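You operate a simulated robot arm through the tools that you are given. There is no shell and no other tool. Be economical: measure what you need, move in short steps, check, and stop when the job is done.

You are at the controls of a simulated robot arm. One attempt, no reset.

TASK
Pump three shots of sweet soup into the cup and heat it.
Fine: Spout back to the middle before you lift the cup. Small hot plate at mid till it steams, then knob to low and switch off; the cup stays on it. No drips. Set down upright: grey cup.
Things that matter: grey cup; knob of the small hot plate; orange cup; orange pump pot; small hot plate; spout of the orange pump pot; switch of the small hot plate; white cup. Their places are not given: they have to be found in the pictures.

It is judged by the outcome, as a careful person would: the job done as asked, and still so three seconds after it is handed in. It fails if anything else is knocked over, pushed out of place, dropped, spilled or broken.

THE ROBOT
A 6-joint arm with a two-finger parallel gripper, fixed in place. Base frame: the origin is at the foot of the arm, x ahead of it, y to its left, z up; the work surface is at about z = 0. Units: cm, degrees, N and s.
With the tool pointing down near the work surface it reaches from about 14 to 58 cm from the base axis. Its first joint turns from -66.0 to 66.0 degrees. Payload 2.1 kg.
The TCP is the grasp point between the finger pads, 3 cm short of the fingertips. In the tool frame z runs along the fingers and y along their closing line. Largest opening 9.4 cm; finger width 2.8, thickness 1; the body of the gripper, 5 by 9.6 cm, starts 5.5 cm behind the TCP.
Orientation is that of the tool frame in the base frame, as a unit quaternion [w, x, y, z]. With the fingers straight down and closing along the base's y, the tool's x points along the base's -x, its y along +y and its z along -z.

THE INTERFACE
- The arm moves only by the tool arm_command. Its argument "motion" is a list of rows, each a list of 6 numbers: the shift along the tool's x, y, z in cm, then the turn, a rotation vector about the tool's x, y, z in degrees. In form: [[dx, dy, dz, rx, ry, rz], ...]. A call has 1 to 8 rows; each row shifts and turns the commanded pose from where the row before left it, along the tool's axes as they then stand. "hand" is the closure in counts, from 0 (fully open) to 255 (shut), set as the call begins (left out, the last holds). Each row takes 0.2 s and may step no farther than 5 cm and 8.6 degrees from the row before; otherwise, or with a gripper value out of range, the whole call is refused. A pose out of reach is approached as far as the arm can. The call stops where the force on the tool passes 90 N (or 10 N more than at its start, if that is more) or the arm is blocked; 0.2 s more then pass. The fingers move at their own pace (about 7.2 cm/s each) and stop on an object; they squeeze with about 30 N. The grip force told is the motor's: it shows also when the fingers shut on nothing. Time passes only in rows, and 0.2 s behind the last, so rows that do not move let the fingers close. It gives the time, the measured TCP pose, the force on the tool (base axes), the opening and the grip force at its end, in the units of the frame above (readings bear some noise), with the torque about the TCP (base axes, N m) and any sound that the robot's microphone picked up, and new pictures: "pictures" is both (left out), scene, wrist or none.
- Cameras (640 x 400 px; columns grow to the right, rows downward): "scene" is fixed at [6.11, -37.37, 49.77]; the picture's right is [0.73, -0.68, 0.00], its down [-0.29, -0.32, -0.90] and it looks along [0.61, 0.66, -0.43] (base axes); focal length 214 px, centre (320, 200). "wrist" rides on the gripper at [7.6, 1.4, -10.3] in the tool frame; the picture's right is [-0.18, 0.98, 0.00], its down [-0.75, -0.14, -0.64] and it looks along [-0.63, -0.12, 0.77] (tool axes); focal length 243 px, centre (320, 200).
- probe_pixels(camera, pixels): for up to 12 pixels [column, row] of the newest picture of that camera ("zoom" is the newest enlarged one), the place [x, y, z] in the base frame of the surface seen there, good to about 0.2 cm. The clock stands still meanwhile.
- close_up(camera, box): a new picture of the part [left, top, right, bottom] of that camera's present view, enlarged. The clock stands still meanwhile.
- sign_off(): hands the job in; it is judged then, once.

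Keep the steps short. Do not move on a guess: measure, check each grasp and each placing, and mend mistakes. In all there are 80 turns and 200 pictures (those below and enlarged ones count). Leave the gripper open and the arm clear of the work at the hand-in unless told otherwise, and finish with a single line.

The tools are called after "Emit:" as a command line: name --pt "numbers of a row" for each row, then --argument value for the rest, lists and objects as JSON in quotes. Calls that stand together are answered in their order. arm_command: Moves the arm, as the interface text tells. Its arguments: {"type":"object","properties":{"motion":{"type":"array","items":{"type":"array","items":{"type":"number"}}},"hand":{"type":"number"},"pictures":{"type":"string","enum":["both","scene","wrist","none"]}},"required":["motion"]} The other tools are called the same way: probe_pixels (camera, pixels) gives the place of the surface under pixels of a picture; close_up (camera, box) takes an enlarged picture of a part of a camera's view; sign_off () hands the job in.

At the start:

```text
time_s: 0.0
ee_pos: [25.98, -6.77, 46.88]
ee_rot: [0.0, 0.0, 1.0, -0.001]
force: [0.6, -0.7, -0.1]
torque: [0.04, 0.0, 0.02]
grip_width: 9.43
grasp_force: 0.1
```

scene: 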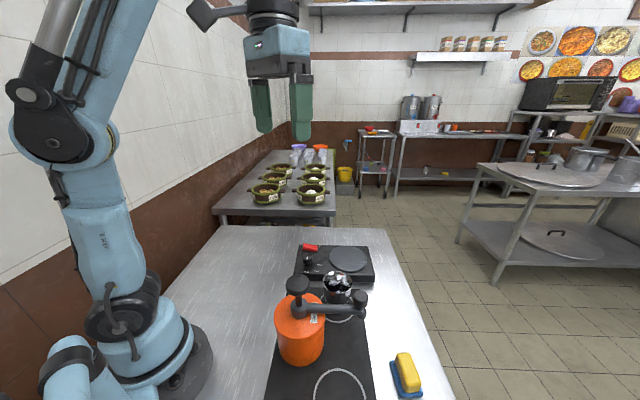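
wrist: 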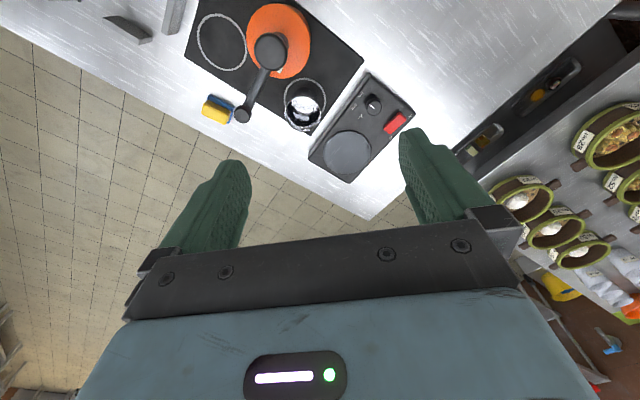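

I see the orange pump pot at scene (300,330), a hot plate at (335,262) with a red switch at (310,247), and a shiny cup near (338,283). I'll enlarge both views.

Emit:
close_up --camera "scene" --box '[240, 230, 440, 400]'

Emit:
close_up --camera "wrist" --box '[180, 0, 440, 190]'

Emit:
close_up --camera "scene" --box '[220, 130, 350, 220]'

```text
2.35 times, centred on (340, 315) of scene
```

zoom: 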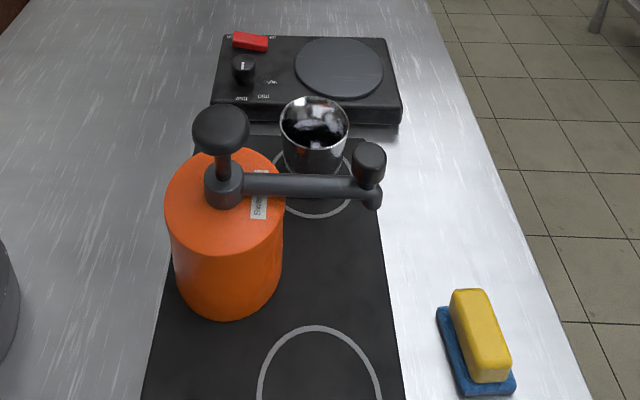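

```text
2.11 times, centred on (310, 95) of wrist
```

zoom: 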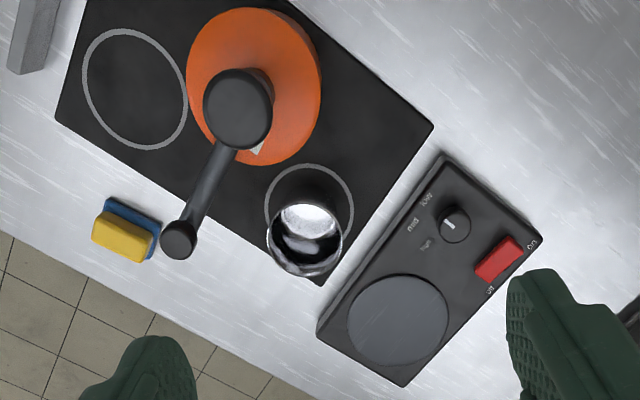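

```text
4.44 times, centred on (285, 175) of scene
```

zoom: 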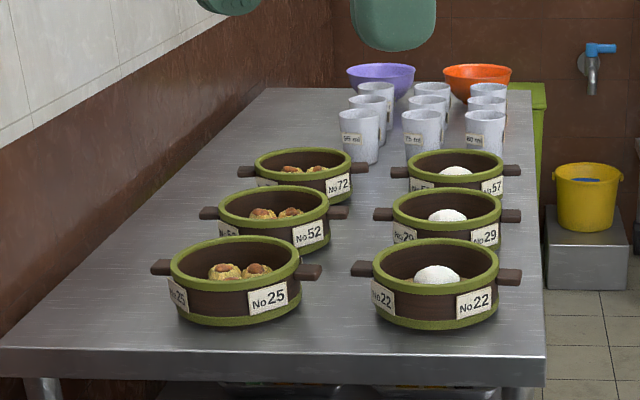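

Next I measure the main things in the wrist view: knob (374,105), switch (394,122), plate (347,152), cup rim, pump head (271,51) and spout end (244,114).

Emit:
probe_pixels --camera "wrist" --pixels '[[374, 105], [394, 122], [347, 152], [303, 99], [303, 124], [271, 51], [244, 114], [290, 60], [172, 15], [130, 30], [222, 42], [216, 110]]'

Emit:
probe_pixels --camera "scene" --pixels '[[298, 286], [318, 309], [361, 299], [338, 274], [337, 296], [337, 284], [310, 247], [307, 260], [348, 259], [300, 345], [364, 316], [302, 361]]'

Emit:
close_up --camera "wrist" --box '[270, 65, 430, 190]'

```text
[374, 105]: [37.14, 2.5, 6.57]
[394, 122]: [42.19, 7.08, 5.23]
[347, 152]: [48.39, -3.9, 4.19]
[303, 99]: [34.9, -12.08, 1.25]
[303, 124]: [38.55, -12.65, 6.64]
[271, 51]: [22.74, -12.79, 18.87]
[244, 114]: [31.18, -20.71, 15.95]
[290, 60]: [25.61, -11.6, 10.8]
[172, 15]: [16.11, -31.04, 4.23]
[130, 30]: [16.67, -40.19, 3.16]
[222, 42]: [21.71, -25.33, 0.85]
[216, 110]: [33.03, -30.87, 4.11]
```

```text
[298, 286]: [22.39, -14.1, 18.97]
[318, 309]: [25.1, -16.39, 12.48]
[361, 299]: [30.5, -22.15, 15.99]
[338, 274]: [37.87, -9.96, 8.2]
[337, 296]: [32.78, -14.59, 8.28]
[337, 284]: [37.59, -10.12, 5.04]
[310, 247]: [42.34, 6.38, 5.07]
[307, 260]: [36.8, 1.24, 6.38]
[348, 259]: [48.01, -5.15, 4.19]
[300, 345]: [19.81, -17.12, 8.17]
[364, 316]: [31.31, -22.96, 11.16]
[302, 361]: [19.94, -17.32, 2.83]
```

```text
3.20 times, centred on (350, 128) of wrist
```

zoom: 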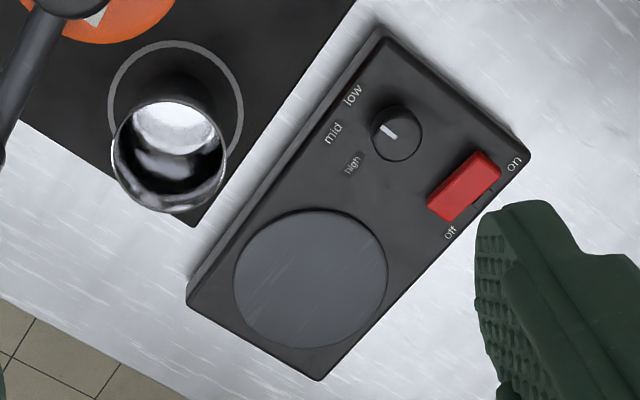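

The knob mark points at "low". The shiny metal cup at about (35.5,-12) is probably the grey one, but I haven't found the orange and white cups. I'll turn the wrist camera to look at the unseen area near the base on the -y side.

Emit:
arm_command --pt "0 0 0 0 0 8.5" --pt "0 0 0 0 0 8.5" --pt "0 0 0 0 0 8.5" --pt "0 0 0 0 0 8.5" --pt "0 0 0 0 0 8.5" --pt "0 0 0 0 0 8.5" --pt "0 0 0 0 0 8.5" --pt "0 0 0 0 0 8.5" --hand 0 --pictures "wrist"

```text
time_s: 1.8
ee_pos: [26.07, -6.85, 46.95]
ee_rot: [0.0, 0.56, 0.829, 0.0]
force: [0.8, 0.3, 0.4]
torque: [-0.02, -0.01, -0.03]
grip_width: 9.4
grasp_force: 0.1
```

wrist: 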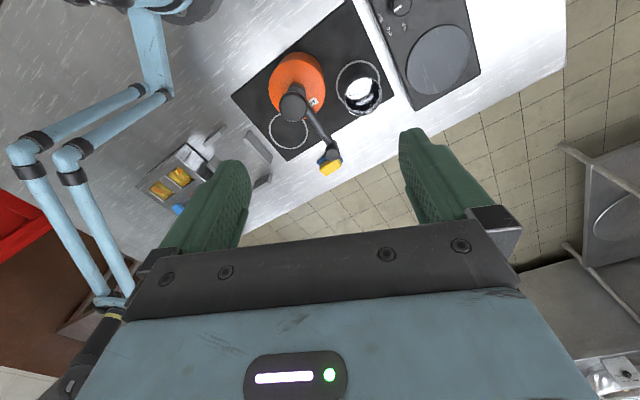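

There is another blue arm-like thing, and some items at about (190,165). I'll zoom in on them.

Emit:
close_up --camera "wrist" --box '[100, 80, 300, 220]'

Emit:
close_up --camera "wrist" --box '[220, 20, 420, 160]'

```text
2.86 times, centred on (200, 150) of wrist
```

zoom: 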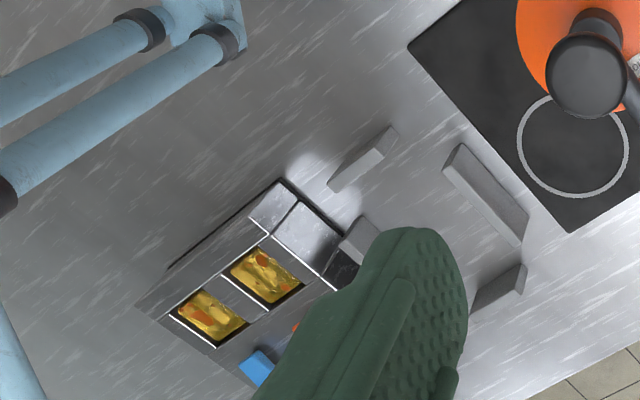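

```text
2.86 times, centred on (320, 90) of wrist
```

zoom: 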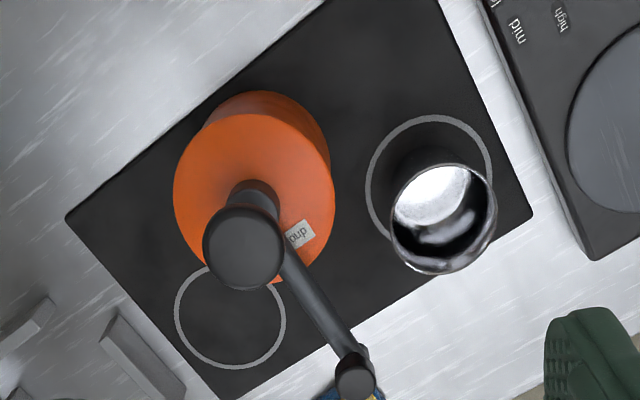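

Something orange shows under the finger at about (191,195). I'll turn 34° more to uncover that spot.

Emit:
arm_command --pt "0 0 0 0 0 8.5" --pt "0 0 0 0 0 8.5" --pt "0 0 0 0 0 8.5" --pt "0 0 0 0 0 8.5" --pictures "wrist"

Emit:
close_up --camera "wrist" --box '[160, 60, 420, 240]'

```text
time_s: 2.8
ee_pos: [26.06, -6.65, 46.94]
ee_rot: [0.001, 0.778, 0.629, 0.0]
force: [0.3, 0.3, -0.2]
torque: [0.0, -0.04, -0.01]
grip_width: 9.41
grasp_force: 0.1
```

wrist: 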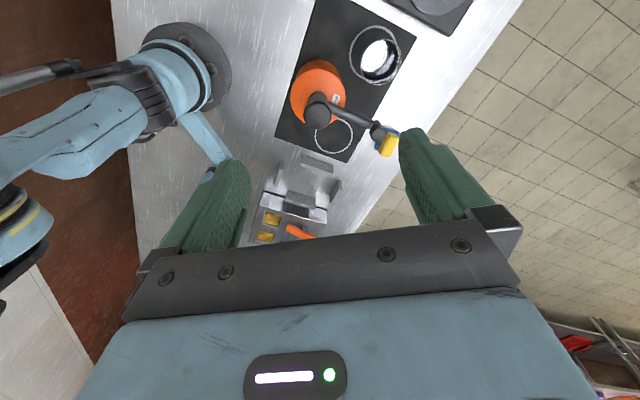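

```text
2.22 times, centred on (290, 150) of wrist
```

zoom: 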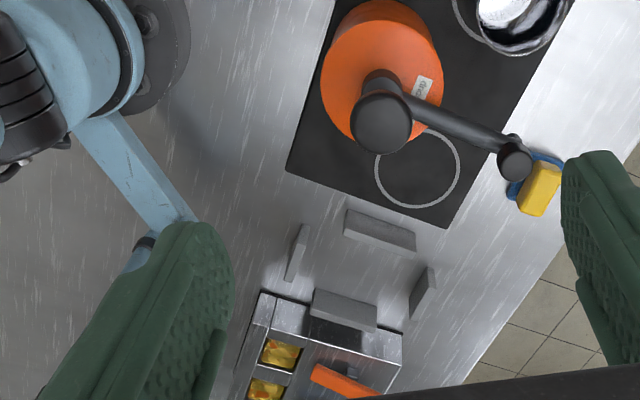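

No cups here, only a small fence and a warmer. I'll turn back and look at the +y side.

Emit:
arm_command --pt "0 0 0 0 0 -8.5" --pt "0 0 0 0 0 -8.5" --pt "0 0 0 0 0 -8.5" --pt "0 0 0 0 0 -8.5" --pt "0 0 0 0 0 -8.5" --pt "0 0 0 0 0 -8.5" --pt "0 0 0 0 0 -8.5" --pt "0 0 0 0 0 -8.5" --pictures "none"

Emit:
arm_command --pt "0 0 0 0 0 -8.5" --pt "0 0 0 0 0 -8.5" --pt "0 0 0 0 0 -8.5" --pt "0 0 0 0 0 -8.5" --pt "0 0 0 0 0 -8.5" --pt "0 0 0 0 0 -8.5" --pt "0 0 0 0 0 -8.5" --pt "0 0 0 0 0 -8.5" --pictures "wrist"

```text
time_s: 4.6
ee_pos: [25.9, -6.67, 46.92]
ee_rot: [0.0, 0.29, 0.957, 0.0]
force: [0.2, 0.6, 0.2]
torque: [-0.01, 0.0, 0.0]
grip_width: 9.42
grasp_force: 0.0
```

```text
time_s: 6.4
ee_pos: [26.02, -6.66, 47.01]
ee_rot: [-0.001, -0.295, 0.956, 0.0]
force: [-0.1, 0.9, -0.5]
torque: [0.0, 0.02, -0.02]
grip_width: 9.41
grasp_force: 0.1
```

wrist: 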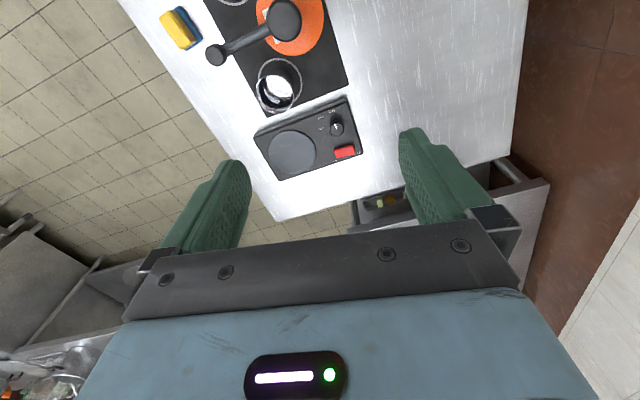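

The only cup on this counter is the shiny metal one, so it is the grey cup. Now I measure it, the spout, the hob and the hot plate more precisely in this view.

Emit:
close_up --camera "wrist" --box '[200, 40, 370, 190]'

Emit:
close_up --camera "wrist" --box '[190, 0, 350, 100]'

```text
2.67 times, centred on (285, 115) of wrist
```

zoom: 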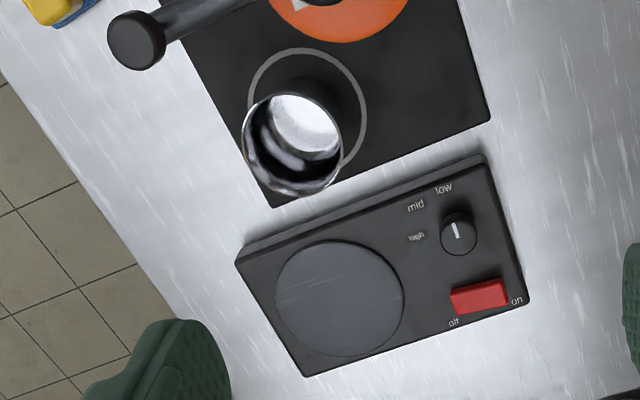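

```text
4.00 times, centred on (270, 50) of wrist
```

zoom: 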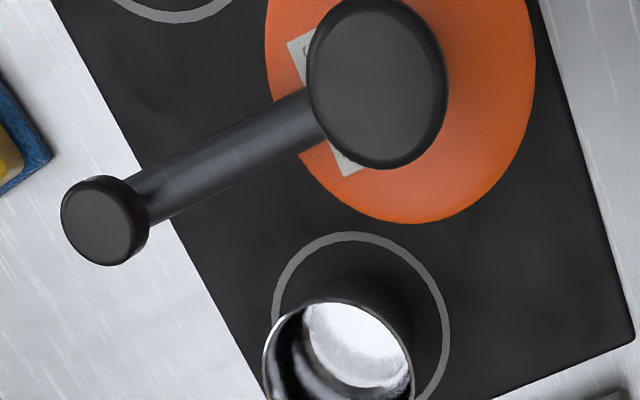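

Emit:
probe_pixels --camera "zoom" --pixels '[[378, 75], [312, 80], [442, 80], [378, 162], [98, 222], [66, 222], [128, 225], [98, 258], [230, 160], [280, 135], [160, 190], [629, 338]]'

Emit:
probe_pixels --camera "wrist" --pixels '[[337, 128], [337, 152.5], [353, 148.7], [331.4, 110.5], [321, 117], [321, 129], [292.5, 151.7], [257, 95], [293, 96.5], [274, 112.5], [346, 101], [281, 179]]'

Emit:
close_up --camera "wrist" --box '[310, 100, 370, 160]'

```text
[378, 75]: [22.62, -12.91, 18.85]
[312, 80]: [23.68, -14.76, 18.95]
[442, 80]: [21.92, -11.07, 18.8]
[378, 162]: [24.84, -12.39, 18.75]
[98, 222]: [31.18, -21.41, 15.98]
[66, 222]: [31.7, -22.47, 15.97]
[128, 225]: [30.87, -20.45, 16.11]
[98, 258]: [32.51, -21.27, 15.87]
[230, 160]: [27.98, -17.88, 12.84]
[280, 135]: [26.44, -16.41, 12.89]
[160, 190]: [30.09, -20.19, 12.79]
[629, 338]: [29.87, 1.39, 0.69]
```

```text
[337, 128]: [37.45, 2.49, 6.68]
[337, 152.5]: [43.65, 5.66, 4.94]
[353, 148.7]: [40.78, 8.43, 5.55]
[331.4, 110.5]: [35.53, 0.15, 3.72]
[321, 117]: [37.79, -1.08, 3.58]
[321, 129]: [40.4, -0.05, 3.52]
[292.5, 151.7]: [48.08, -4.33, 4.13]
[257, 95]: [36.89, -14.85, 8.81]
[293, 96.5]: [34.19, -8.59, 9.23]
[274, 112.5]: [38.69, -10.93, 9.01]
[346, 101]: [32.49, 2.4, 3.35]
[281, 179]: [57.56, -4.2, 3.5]
```

```text
6.67 times, centred on (340, 130) of wrist
```

zoom: 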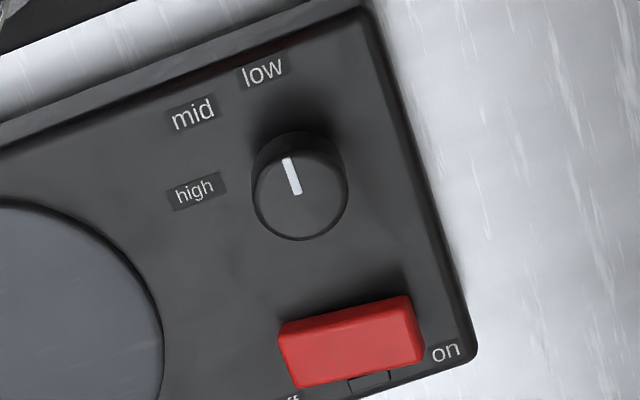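

Findings:
- Pump axis is at about (22.8,-12.9). The spout bar top is at z 12.8 and the nozzle at (31.4,-21.4), so the spout angle is -44.7°, square to the counter front. I take that as the "middle".
- Cup centre is about (35.5,-11.75) with the rim at z 9. The spout must turn about +50°.
- The switch is pressed at its "off" end.

My plan is to use the half-closed fingers as a fork around the bar. First I turn to match the spout and descend partway.

Emit:
arm_command --pt "0 0 2.2 0 0 8.5" --pt "0 0 2.2 0 0 8.5" --pt "0 0 2.2 0 0 8.5" --pt "0 0 2.2 0 0 8.5" --pt "0 0 2.2 0 0 8.5" --pt "0 0 2.2 0 0 8.5" --pt "0 0 2.2 0 0 8.5" --pt "0 0 2.2 0 0 8.5" --hand 165 --pictures "none"

Emit:
arm_command --pt "0 0 0 0 0 5.5" --pt "0 0 0 0 0 5.5" --pt "-3.8 -2.24 0 0 0 0" --pt "-3.8 -2.24 0 0 0 0" --pt "-3.8 -2.24 0 0 0 0" --pt "0 0 3 0 0 0" --pt "0 0 2.5 0 0 0" --pictures "both"

```text
time_s: 8.2
ee_pos: [26.1, -6.77, 29.34]
ee_rot: [0.0, 0.293, 0.956, -0.001]
force: [0.3, 0.0, 0.0]
torque: [0.03, 0.04, -0.01]
grip_width: 3.3
grasp_force: 0.1
```

```text
time_s: 9.8
ee_pos: [29.39, -19.61, 23.8]
ee_rot: [0.0, 0.382, 0.924, 0.0]
force: [-0.6, 0.0, -0.4]
torque: [0.02, -0.01, -0.02]
grip_width: 3.33
grasp_force: 0.0
```

scene: 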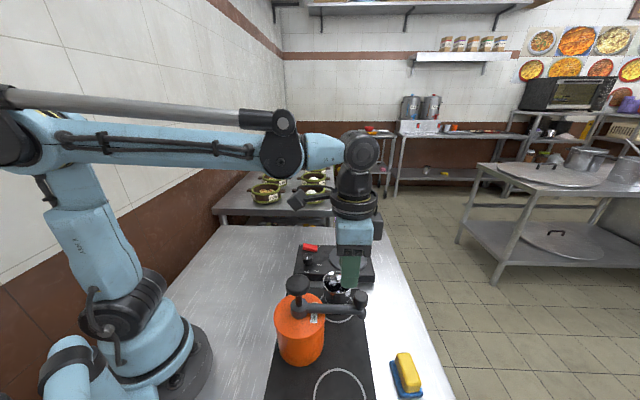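
wrist: 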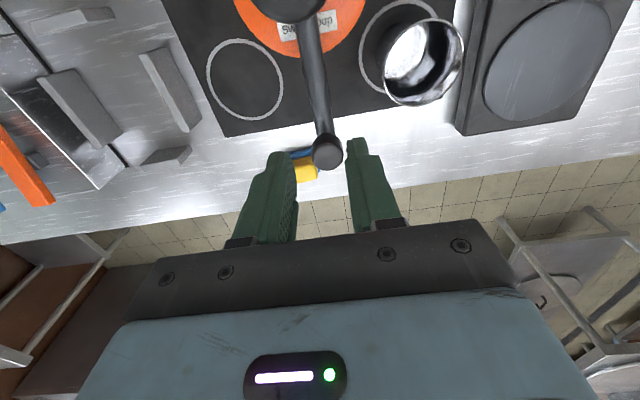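

The fork is lined up: the bar lies between the fingers, with the nozzle at wrist (326,152). I'll go down to z 17 and look.

Emit:
arm_command --pt "0 0 3 0 0 0" --pt "0 0 3.5 0 0 0" --pictures "both"

Emit:
close_up --camera "scene" --box '[260, 220, 420, 330]'

```text
time_s: 10.4
ee_pos: [29.25, -19.5, 17.34]
ee_rot: [0.0, 0.382, 0.924, 0.0]
force: [0.4, 0.0, 0.3]
torque: [0.02, 0.0, -0.04]
grip_width: 3.33
grasp_force: 0.1
```

scene: 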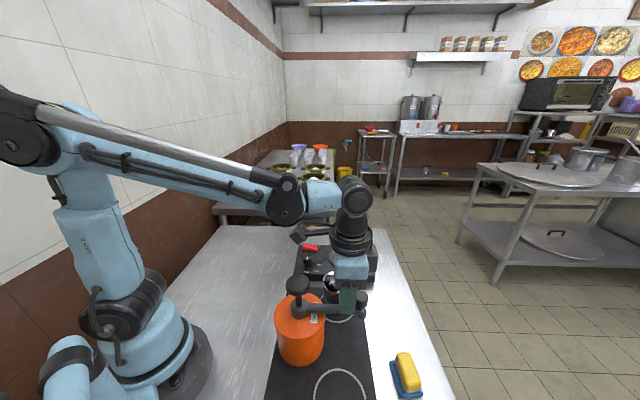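
wrist: 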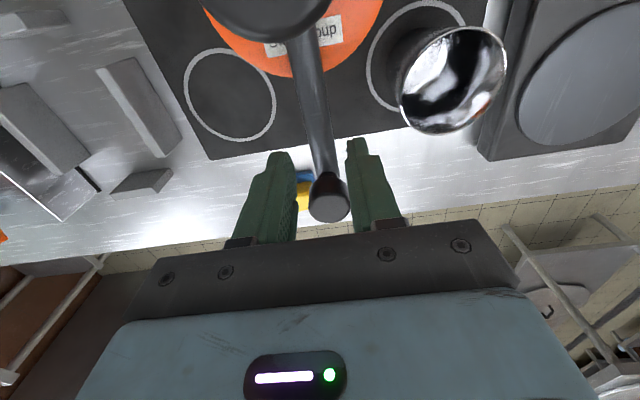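

```text
3.64 times, centred on (340, 275) of scene
```

zoom: 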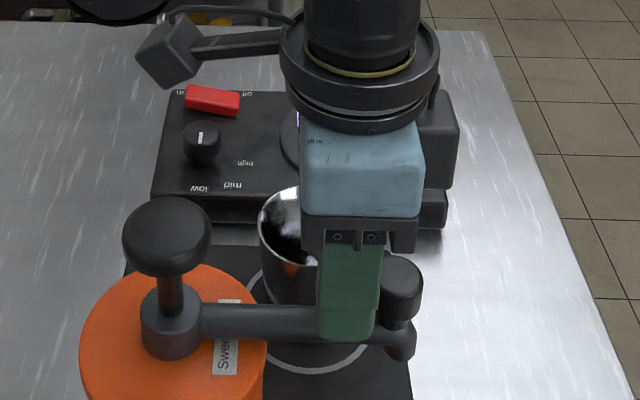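

Clear on both sides. Down 3.4 cm more so the fork straddles the bar.

Emit:
arm_command --pt "0 0 1.7 0 0 0" --pt "0 0 1.7 0 0 0" --pictures "scene"

Emit:
close_up --camera "scene" --box '[260, 220, 420, 330]'

```text
time_s: 11.0
ee_pos: [29.24, -19.42, 14.02]
ee_rot: [0.0, 0.382, 0.924, 0.0]
force: [-0.8, 0.0, 0.1]
torque: [0.0, -0.01, 0.0]
grip_width: 3.3
grasp_force: 0.1
```

scene: 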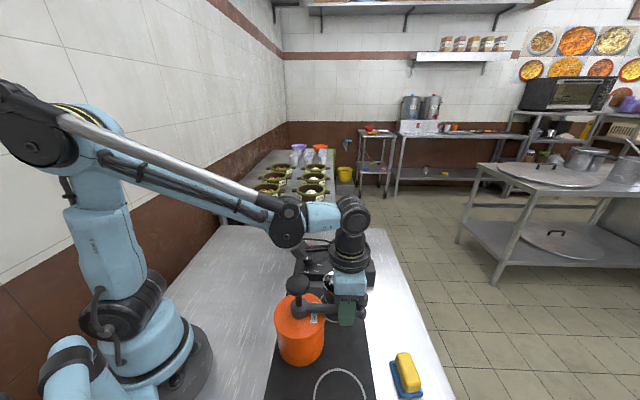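

```text
3.64 times, centred on (340, 275) of scene
```

zoom: 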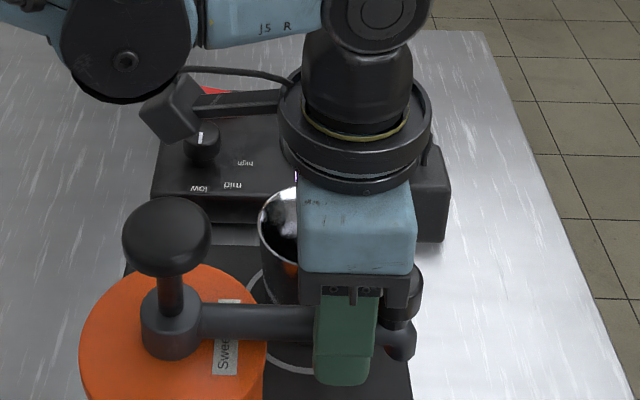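

The bar is straddled with no contact force. Now I swing along the arc, 25° first, to check that the spout turns and the pot stays put.

Emit:
arm_command --pt "0.02 0.5 0 0 0 -3.12" --pt "0.02 0.5 0 0 0 -3.12" --pt "0.02 0.5 0 0 0 -3.12" --pt "0.02 0.5 0 0 0 -3.12" --pt "0.02 0.5 0 0 0 -3.12" --pt "0.02 0.5 0 0 0 -3.12" --pt "0.02 0.5 0 0 0 -3.12" --pt "0.02 0.5 0 0 0 -3.12" --pictures "both"

Emit:
close_up --camera "scene" --box '[260, 240, 420, 350]'

```text
time_s: 12.8
ee_pos: [31.3, -16.2, 13.94]
ee_rot: [0.0, 0.173, 0.985, -0.001]
force: [0.1, -0.5, 0.1]
torque: [0.01, -0.01, 0.01]
grip_width: 3.32
grasp_force: 0.4
```

scene: 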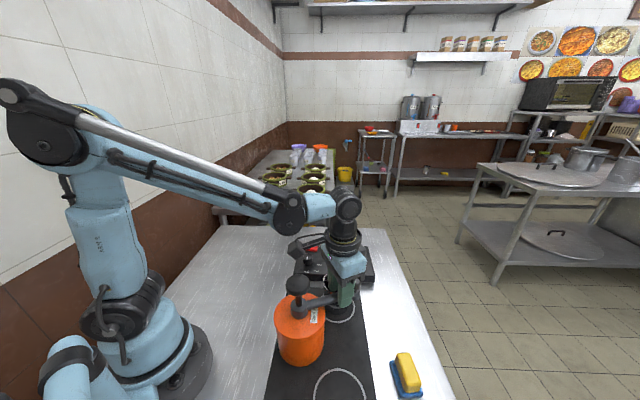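
wrist: 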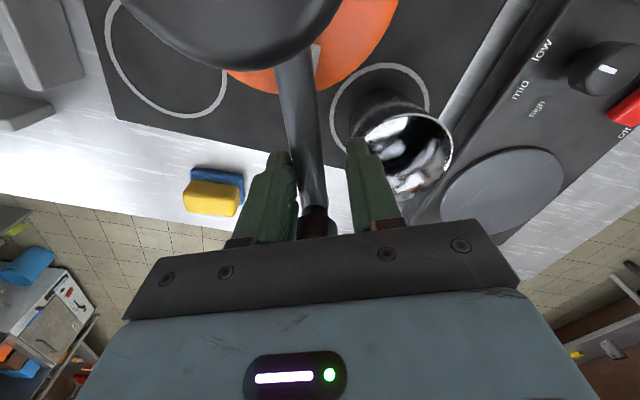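

```text
3.64 times, centred on (340, 295) of scene
```

zoom: 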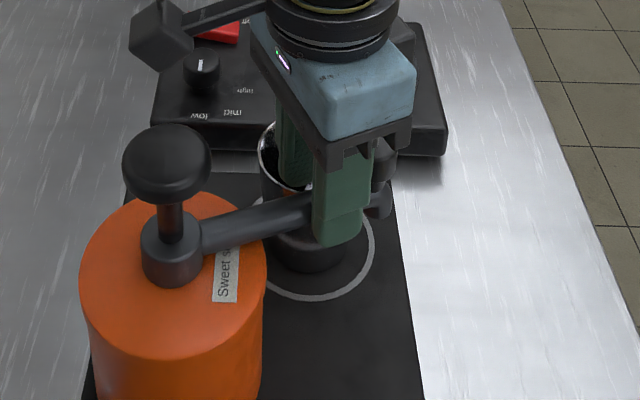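

The spout turns freely and the pot has not moved. Swing the remaining 25° and check.

Emit:
arm_command --pt "0.02 0.5 0 0 0 -3.12" --pt "0.02 0.5 0 0 0 -3.12" --pt "0.02 0.5 0 0 0 -3.12" --pt "0.02 0.5 0 0 0 -3.12" --pt "0.02 0.5 0 0 0 -3.12" --pt "0.02 0.5 0 0 0 -3.12" --pt "0.02 0.5 0 0 0 -3.12" --pt "0.02 0.5 0 0 0 -3.12" --pictures "both"

Emit:
close_up --camera "scene" --box '[260, 240, 420, 350]'

```text
time_s: 14.6
ee_pos: [31.92, -12.17, 13.85]
ee_rot: [0.0, -0.045, 0.999, 0.0]
force: [-0.3, 0.4, 0.1]
torque: [0.0, -0.01, -0.01]
grip_width: 3.28
grasp_force: 0.0
```

scene: 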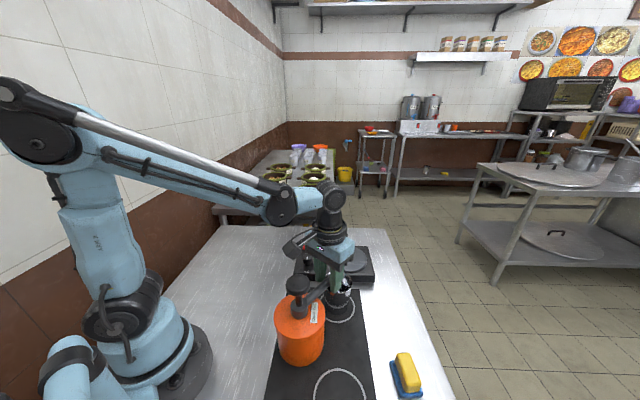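
wrist: 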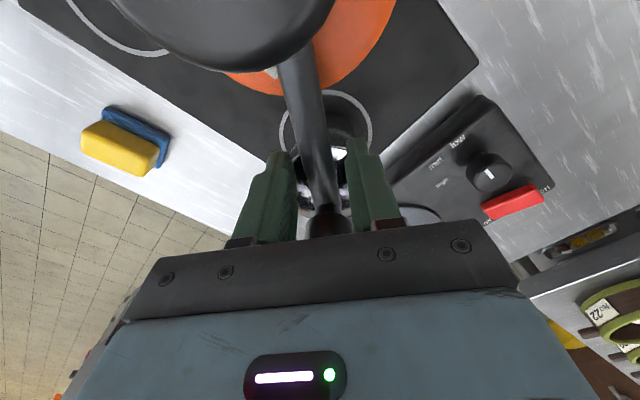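

```text
3.64 times, centred on (340, 295) of scene
```

zoom: 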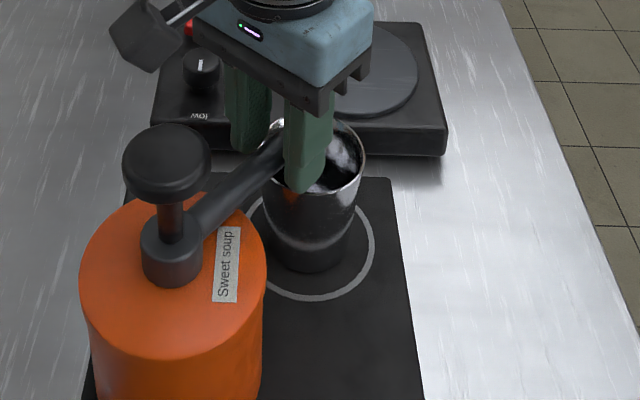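

The spout appears to be over the cup. I'll lift the fork straight up and measure the nozzle against the cup.

Emit:
arm_command --pt "0 0 -4 0 0 0" --pt "0 0 -4 0 0 0" --pt "0 0 -5 0 0 0" --pt "2.5 0 -4 0 0 0" --pt "2.5 0 -3 0 0 0" --pictures "both"

Emit:
close_up --camera "scene" --box '[260, 240, 420, 350]'

Emit:
close_up --camera "wrist" --box '[230, 20, 410, 150]'

```text
time_s: 15.8
ee_pos: [26.84, -12.6, 33.97]
ee_rot: [0.0, -0.043, 0.999, -0.001]
force: [0.0, 0.7, -0.2]
torque: [0.02, 0.0, 0.0]
grip_width: 3.33
grasp_force: 0.0
```

scene: 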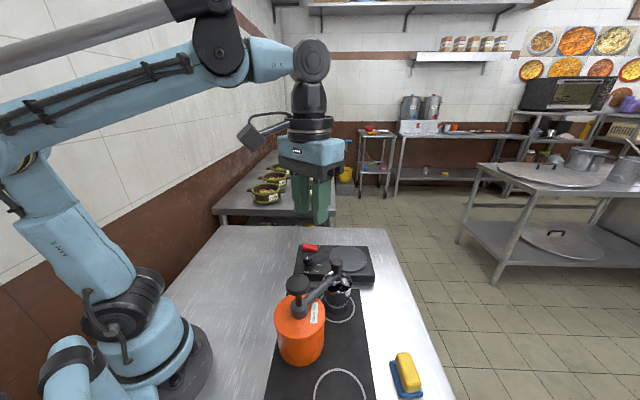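
wrist: 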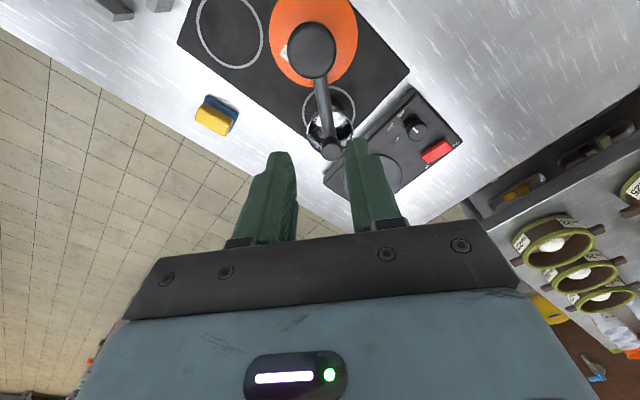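

```text
3.64 times, centred on (340, 295) of scene
```

zoom: 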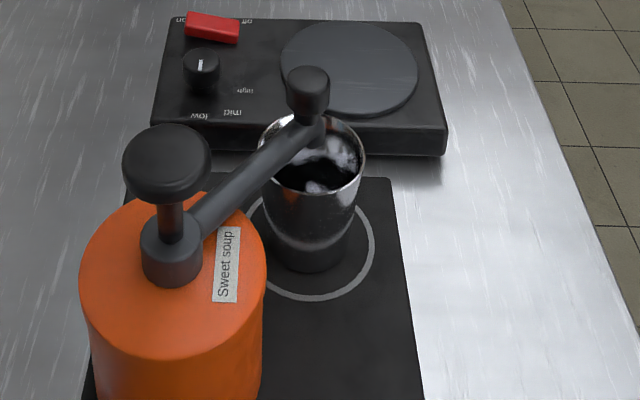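

```text
3.08 times, centred on (320, 85) of wrist
```

zoom: 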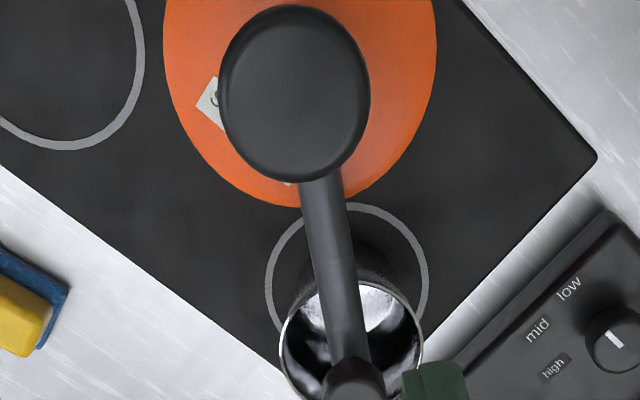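

Emit:
probe_pixels --camera "wrist" --pixels '[[332, 149], [312, 50], [323, 105], [309, 126], [352, 128], [312, 26], [289, 45], [335, 48]]'

Emit:
probe_pixels --camera "scene" --pixels '[[331, 259.5], [331, 263], [331, 276], [325, 291], [351, 291], [350, 281], [337, 273], [338, 293], [294, 278], [298, 288]]'

```text
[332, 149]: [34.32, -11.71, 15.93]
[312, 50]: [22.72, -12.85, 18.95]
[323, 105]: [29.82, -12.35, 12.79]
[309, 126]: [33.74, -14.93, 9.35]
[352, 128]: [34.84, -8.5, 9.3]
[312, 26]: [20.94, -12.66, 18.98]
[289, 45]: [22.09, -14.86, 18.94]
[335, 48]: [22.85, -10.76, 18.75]
```

```text
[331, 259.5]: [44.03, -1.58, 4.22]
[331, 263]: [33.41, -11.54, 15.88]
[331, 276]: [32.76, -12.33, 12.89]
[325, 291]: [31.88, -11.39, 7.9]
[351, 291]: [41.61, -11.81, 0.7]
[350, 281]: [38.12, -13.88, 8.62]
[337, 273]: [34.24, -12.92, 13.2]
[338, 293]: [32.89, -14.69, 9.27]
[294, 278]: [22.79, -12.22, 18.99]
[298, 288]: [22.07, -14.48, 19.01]
```

The nozzle is at (34.5,-11.8) and the cup centre at (35.5,-11.8), so it is well inside the rim. Next I close the fingers and come down just above the pump head, whose top is at (22.6,-12.8,18.95).

Emit:
arm_command --pt "2.12 0.08 0 0 0 0" --pt "2.12 0.08 0 0 0 0" --pt "0 0 4 0 0 0" --pt "0 0 4 0 0 0" --pt "0 0 3 0 0 0" --pt "0 0 0 0 0 0" --hand 255 --pictures "both"

Emit:
close_up --camera "scene" --box '[240, 220, 400, 330]'

```text
time_s: 17.2
ee_pos: [22.6, -12.93, 22.94]
ee_rot: [0.001, -0.043, 0.999, -0.001]
force: [0.4, 0.0, 0.4]
torque: [-0.02, -0.01, -0.01]
grip_width: 0.0
grasp_force: 30.2
```

scene: 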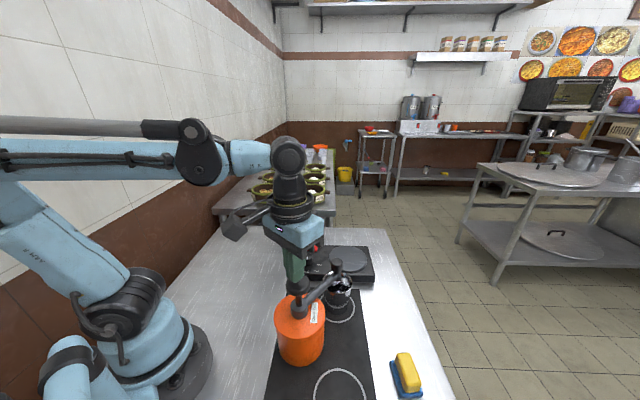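
wrist: 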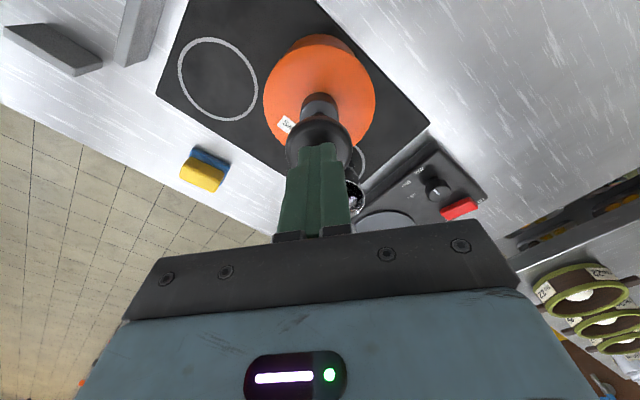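

```text
3.64 times, centred on (320, 275) of scene
```

zoom: 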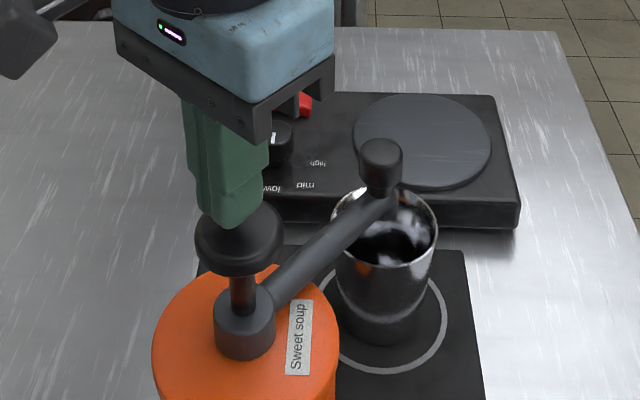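

The closed fingertips are centred about 1 cm above the head. I'll press slowly and read the force.

Emit:
arm_command --pt "0 0 0.5 0 0 0" --pt "0 0 0.5 0 0 0" --pt "0 0 0.5 0 0 0" --pt "0 0 0.5 0 0 0" --pictures "scene"

Emit:
close_up --camera "scene" --box '[240, 220, 400, 330]'

```text
time_s: 18.2
ee_pos: [22.68, -12.82, 21.09]
ee_rot: [0.001, -0.043, 0.999, -0.001]
force: [-0.8, -1.5, 2.2]
torque: [-0.03, 0.01, 0.01]
grip_width: 0.02
grasp_force: 29.6
```

scene: 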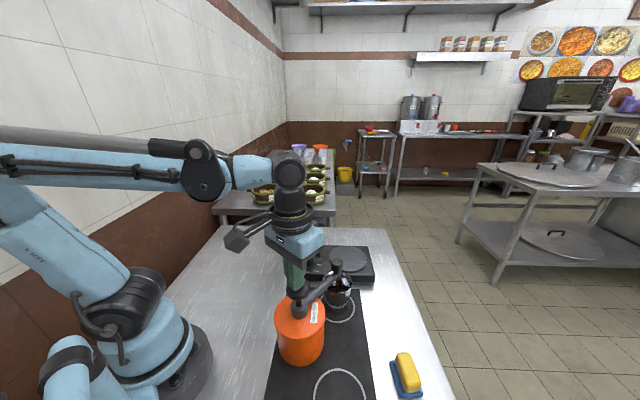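

```text
3.64 times, centred on (320, 275) of scene
```

zoom: 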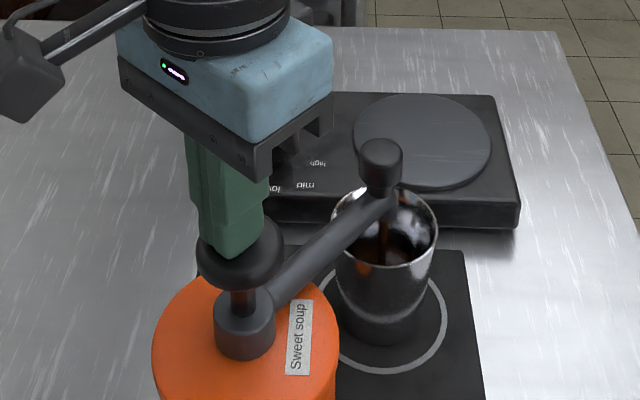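

Soup is running into the cup and the force is only 2 N. I'll press on gently until the stop.

Emit:
arm_command --pt "0 0 0.4 0 0 0" --pt "0 0 0.4 0 0 0" --pt "0 0 0 0 0 0" --pictures "scene"

Emit:
close_up --camera "scene" --box '[240, 220, 400, 330]'

```text
time_s: 19.0
ee_pos: [22.67, -12.85, 20.21]
ee_rot: [0.0, -0.044, 0.999, 0.0]
force: [-1.7, -0.3, 5.7]
torque: [0.0, 0.01, -0.05]
grip_width: 0.01
grasp_force: 29.8
```

scene: 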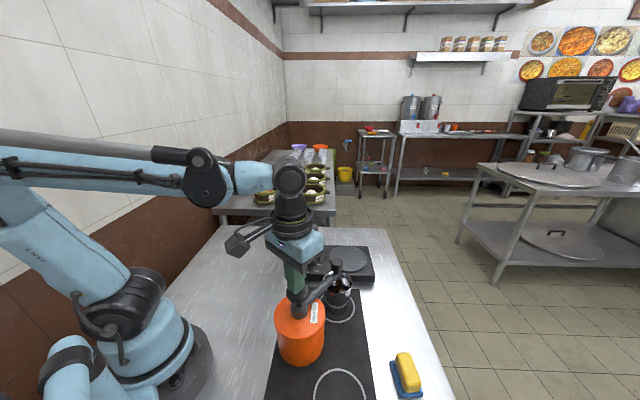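

```text
3.64 times, centred on (320, 275) of scene
```

zoom: 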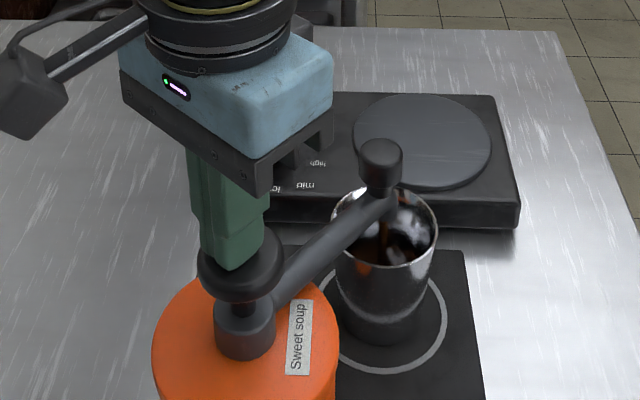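

A little of the stem still shows. Press further in small steps to find the stop.

Emit:
arm_command --pt "0 0 0.3 0 0 0" --pt "0 0 0.3 0 0 0" --pt "0 0 0 0 0 0" --pictures "scene"

Emit:
close_up --camera "scene" --box '[240, 220, 400, 330]'

```text
time_s: 19.8
ee_pos: [22.73, -12.83, 19.54]
ee_rot: [-0.001, -0.043, 0.999, 0.0]
force: [0.4, -3.7, 7.3]
torque: [-0.09, -0.08, -0.05]
grip_width: 0.02
grasp_force: 30.3
```

scene: 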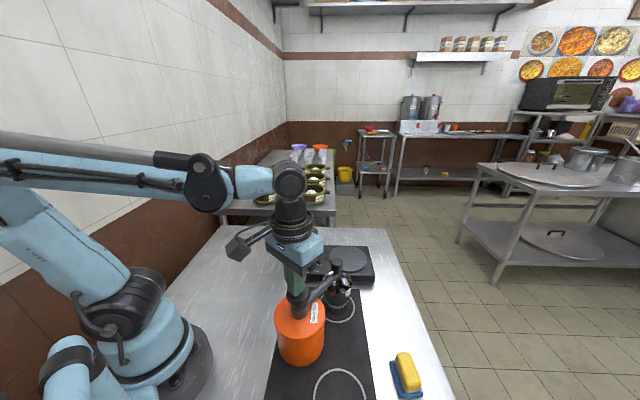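

```text
3.64 times, centred on (320, 275) of scene
```

zoom: 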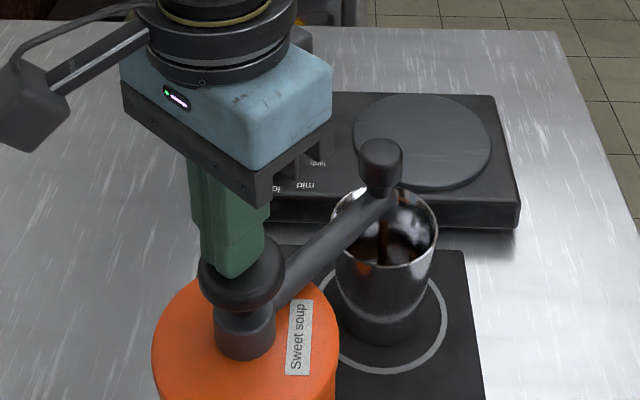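

It is still streaming at 7 N, so the stop isn't reached yet. A bit more.

Emit:
arm_command --pt "0 0 0.25 0 0 0" --pt "0 0 0.25 0 0 0" --pt "0 0 0 0 0 0" --pt "0 0 0 0 0 0" --pictures "scene"

Emit:
close_up --camera "scene" --box '[240, 220, 400, 330]'

```text
time_s: 20.8
ee_pos: [22.63, -13.07, 19.27]
ee_rot: [-0.002, -0.044, 0.999, 0.0]
force: [-16.8, 7.6, 82.6]
torque: [0.22, 0.3, -0.05]
grip_width: 0.0
grasp_force: 29.9
```

scene: 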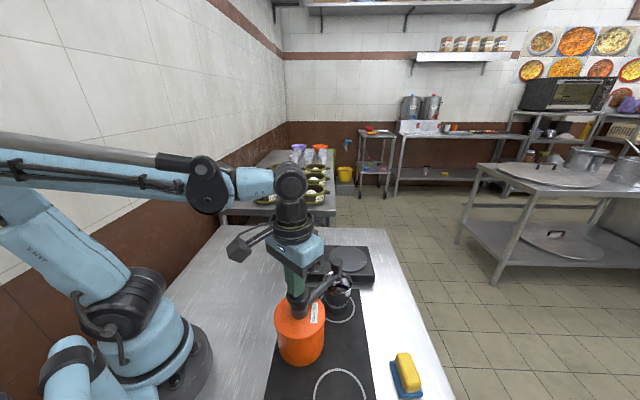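

```text
3.64 times, centred on (320, 275) of scene
```

zoom: 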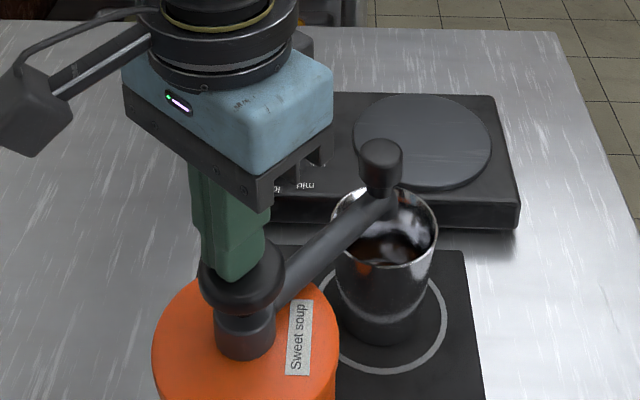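

The stop is at about z 19.35, a 2.6 cm stroke, and the flow has ended: shot one. I'll rise fully so the head comes back up.

Emit:
arm_command --pt "0 0 -0.6 0 0 0" --pt "0 0 -0.8 0 0 0" --pt "0 0 -0.8 0 0 0" --pt "0 0 -0.8 0 0 0" --pt "0 0 -0.9 0 0 0" --pt "0 0 0 0 0 0" --pt "0 0 0 0 0 0" --pictures "scene"

Emit:
close_up --camera "scene" --box '[240, 220, 400, 330]'

Emit:
probe_pixels --camera "zoom" --pixels '[[275, 225], [215, 225], [380, 150]]'

```text
time_s: 22.4
ee_pos: [22.58, -12.92, 22.85]
ee_rot: [0.0, -0.044, 0.999, -0.001]
force: [0.0, -0.5, -0.2]
torque: [0.02, -0.03, -0.04]
grip_width: 0.0
grasp_force: 30.1
```

scene: 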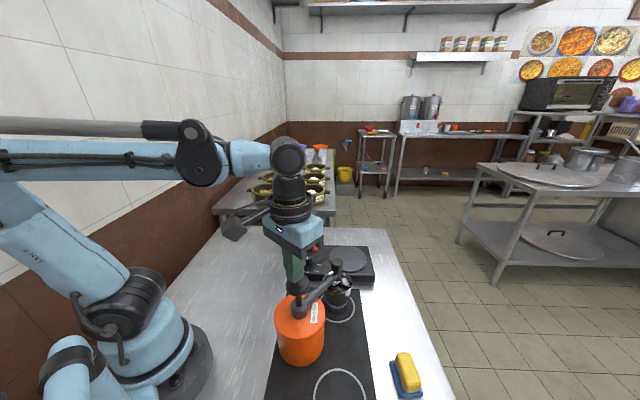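

```text
3.64 times, centred on (320, 275) of scene
```

zoom: 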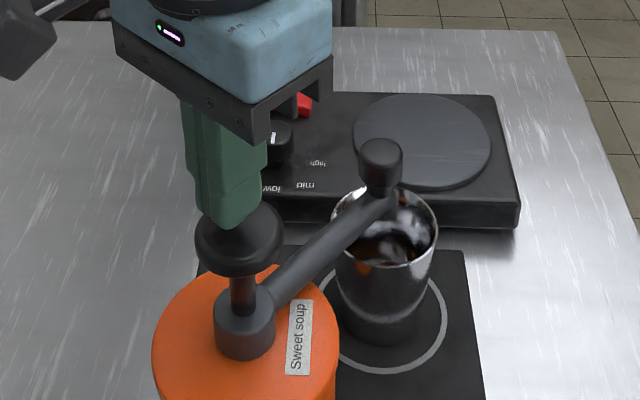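

```text
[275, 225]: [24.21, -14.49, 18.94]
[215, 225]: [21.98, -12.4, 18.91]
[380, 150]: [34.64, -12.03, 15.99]
```

The head is fully back up at z 18.95 and nothing else moved. Second shot: one press to the stop.

Emit:
arm_command --pt "0 0 0.9 0 0 0" --pt "0 0 0.5 0 0 0" --pt "0 0 0.5 0 0 0" --pt "0 0 0.5 0 0 0" --pt "0 0 0.5 0 0 0" --pt "0 0 0.5 0 0 0" --pt "0 0 0.3 0 0 0" --pt "0 0 0 0 0 0" --pictures "scene"

Emit:
close_up --camera "scene" --box '[240, 220, 400, 330]'

```text
time_s: 24.2
ee_pos: [22.68, -12.98, 19.24]
ee_rot: [-0.002, -0.044, 0.999, -0.001]
force: [-14.3, 4.7, 59.1]
torque: [0.15, 0.24, 0.06]
grip_width: 0.02
grasp_force: 29.8
```

scene: 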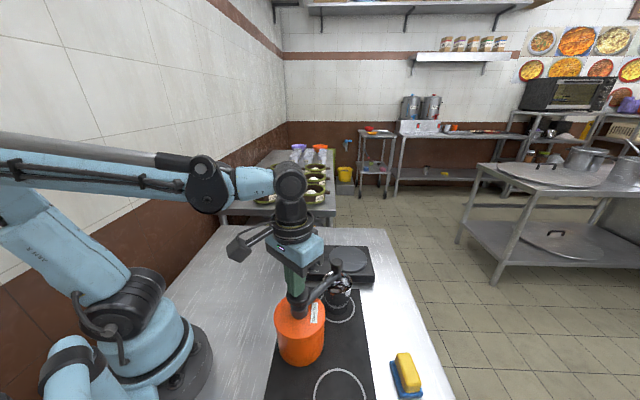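

```text
3.64 times, centred on (320, 275) of scene
```

zoom: 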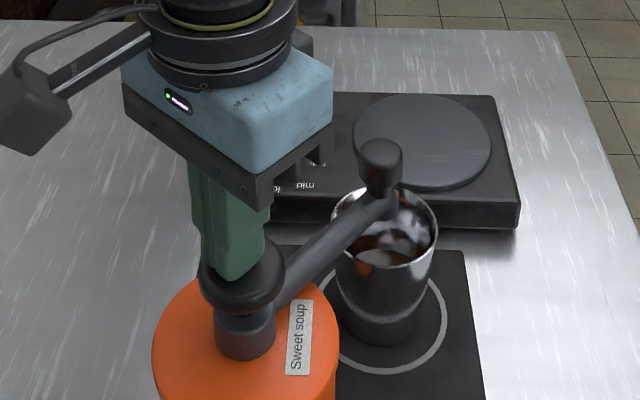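

Second shot is at the stop (59 N) and the cup level has risen. I'll release fully, then give the third shot the same way.

Emit:
arm_command --pt "0 0 -0.3 0 0 0" --pt "0 0 -0.8 0 0 0" --pt "0 0 -0.8 0 0 0" --pt "0 0 -0.8 0 0 0" --pt "0 0 -1.0 0 0 0" --pt "0 0 0 0 0 0" --pt "0 0 0 0 0 0" --pictures "scene"

Emit:
probe_pixels --camera "scene" --pixels '[[308, 282], [291, 282], [336, 261]]'

Emit:
arm_command --pt "0 0 0.9 0 0 0" --pt "0 0 0.5 0 0 0" --pt "0 0 0.5 0 0 0" --pt "0 0 0.5 0 0 0" --pt "0 0 0.5 0 0 0" --pt "0 0 0.5 0 0 0" --pt "0 0 0.3 0 0 0" --pt "0 0 0 0 0 0" --pictures "scene"

Emit:
close_up --camera "scene" --box '[240, 220, 400, 330]'

```text
time_s: 25.8
ee_pos: [22.72, -12.83, 23.0]
ee_rot: [0.0, -0.043, 0.999, -0.001]
force: [1.4, -0.2, -0.2]
torque: [0.01, 0.0, -0.01]
grip_width: 0.03
grasp_force: 29.6
```

scene: 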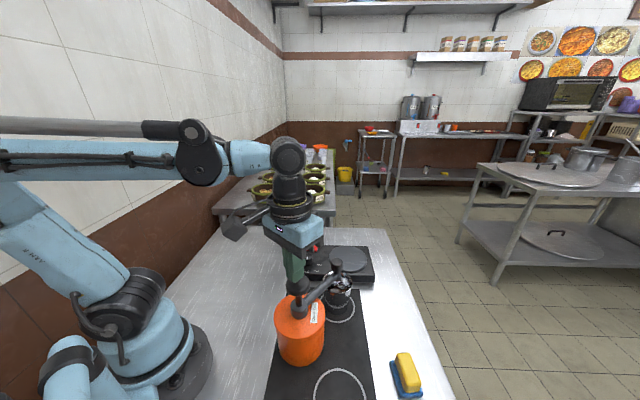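

```text
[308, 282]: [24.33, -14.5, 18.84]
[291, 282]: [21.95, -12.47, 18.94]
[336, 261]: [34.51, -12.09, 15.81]
```

```text
time_s: 27.6
ee_pos: [22.59, -12.77, 19.41]
ee_rot: [0.0, -0.043, 0.999, -0.001]
force: [-4.2, 3.8, 49.1]
torque: [0.1, 0.1, -0.06]
grip_width: 0.0
grasp_force: 30.4
```

scene: 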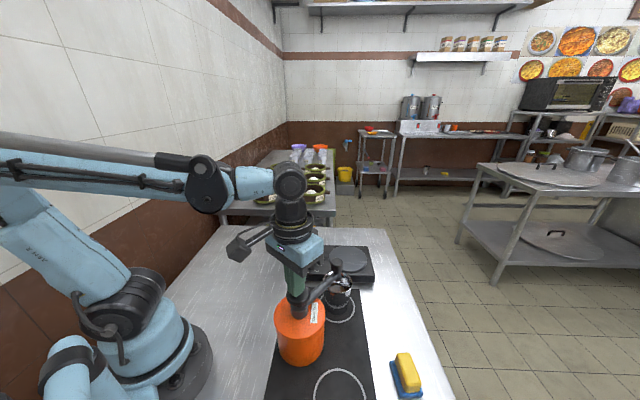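

```text
3.64 times, centred on (320, 275) of scene
```

zoom: 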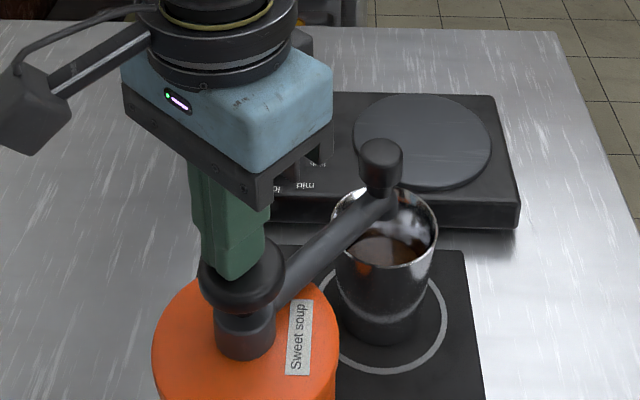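

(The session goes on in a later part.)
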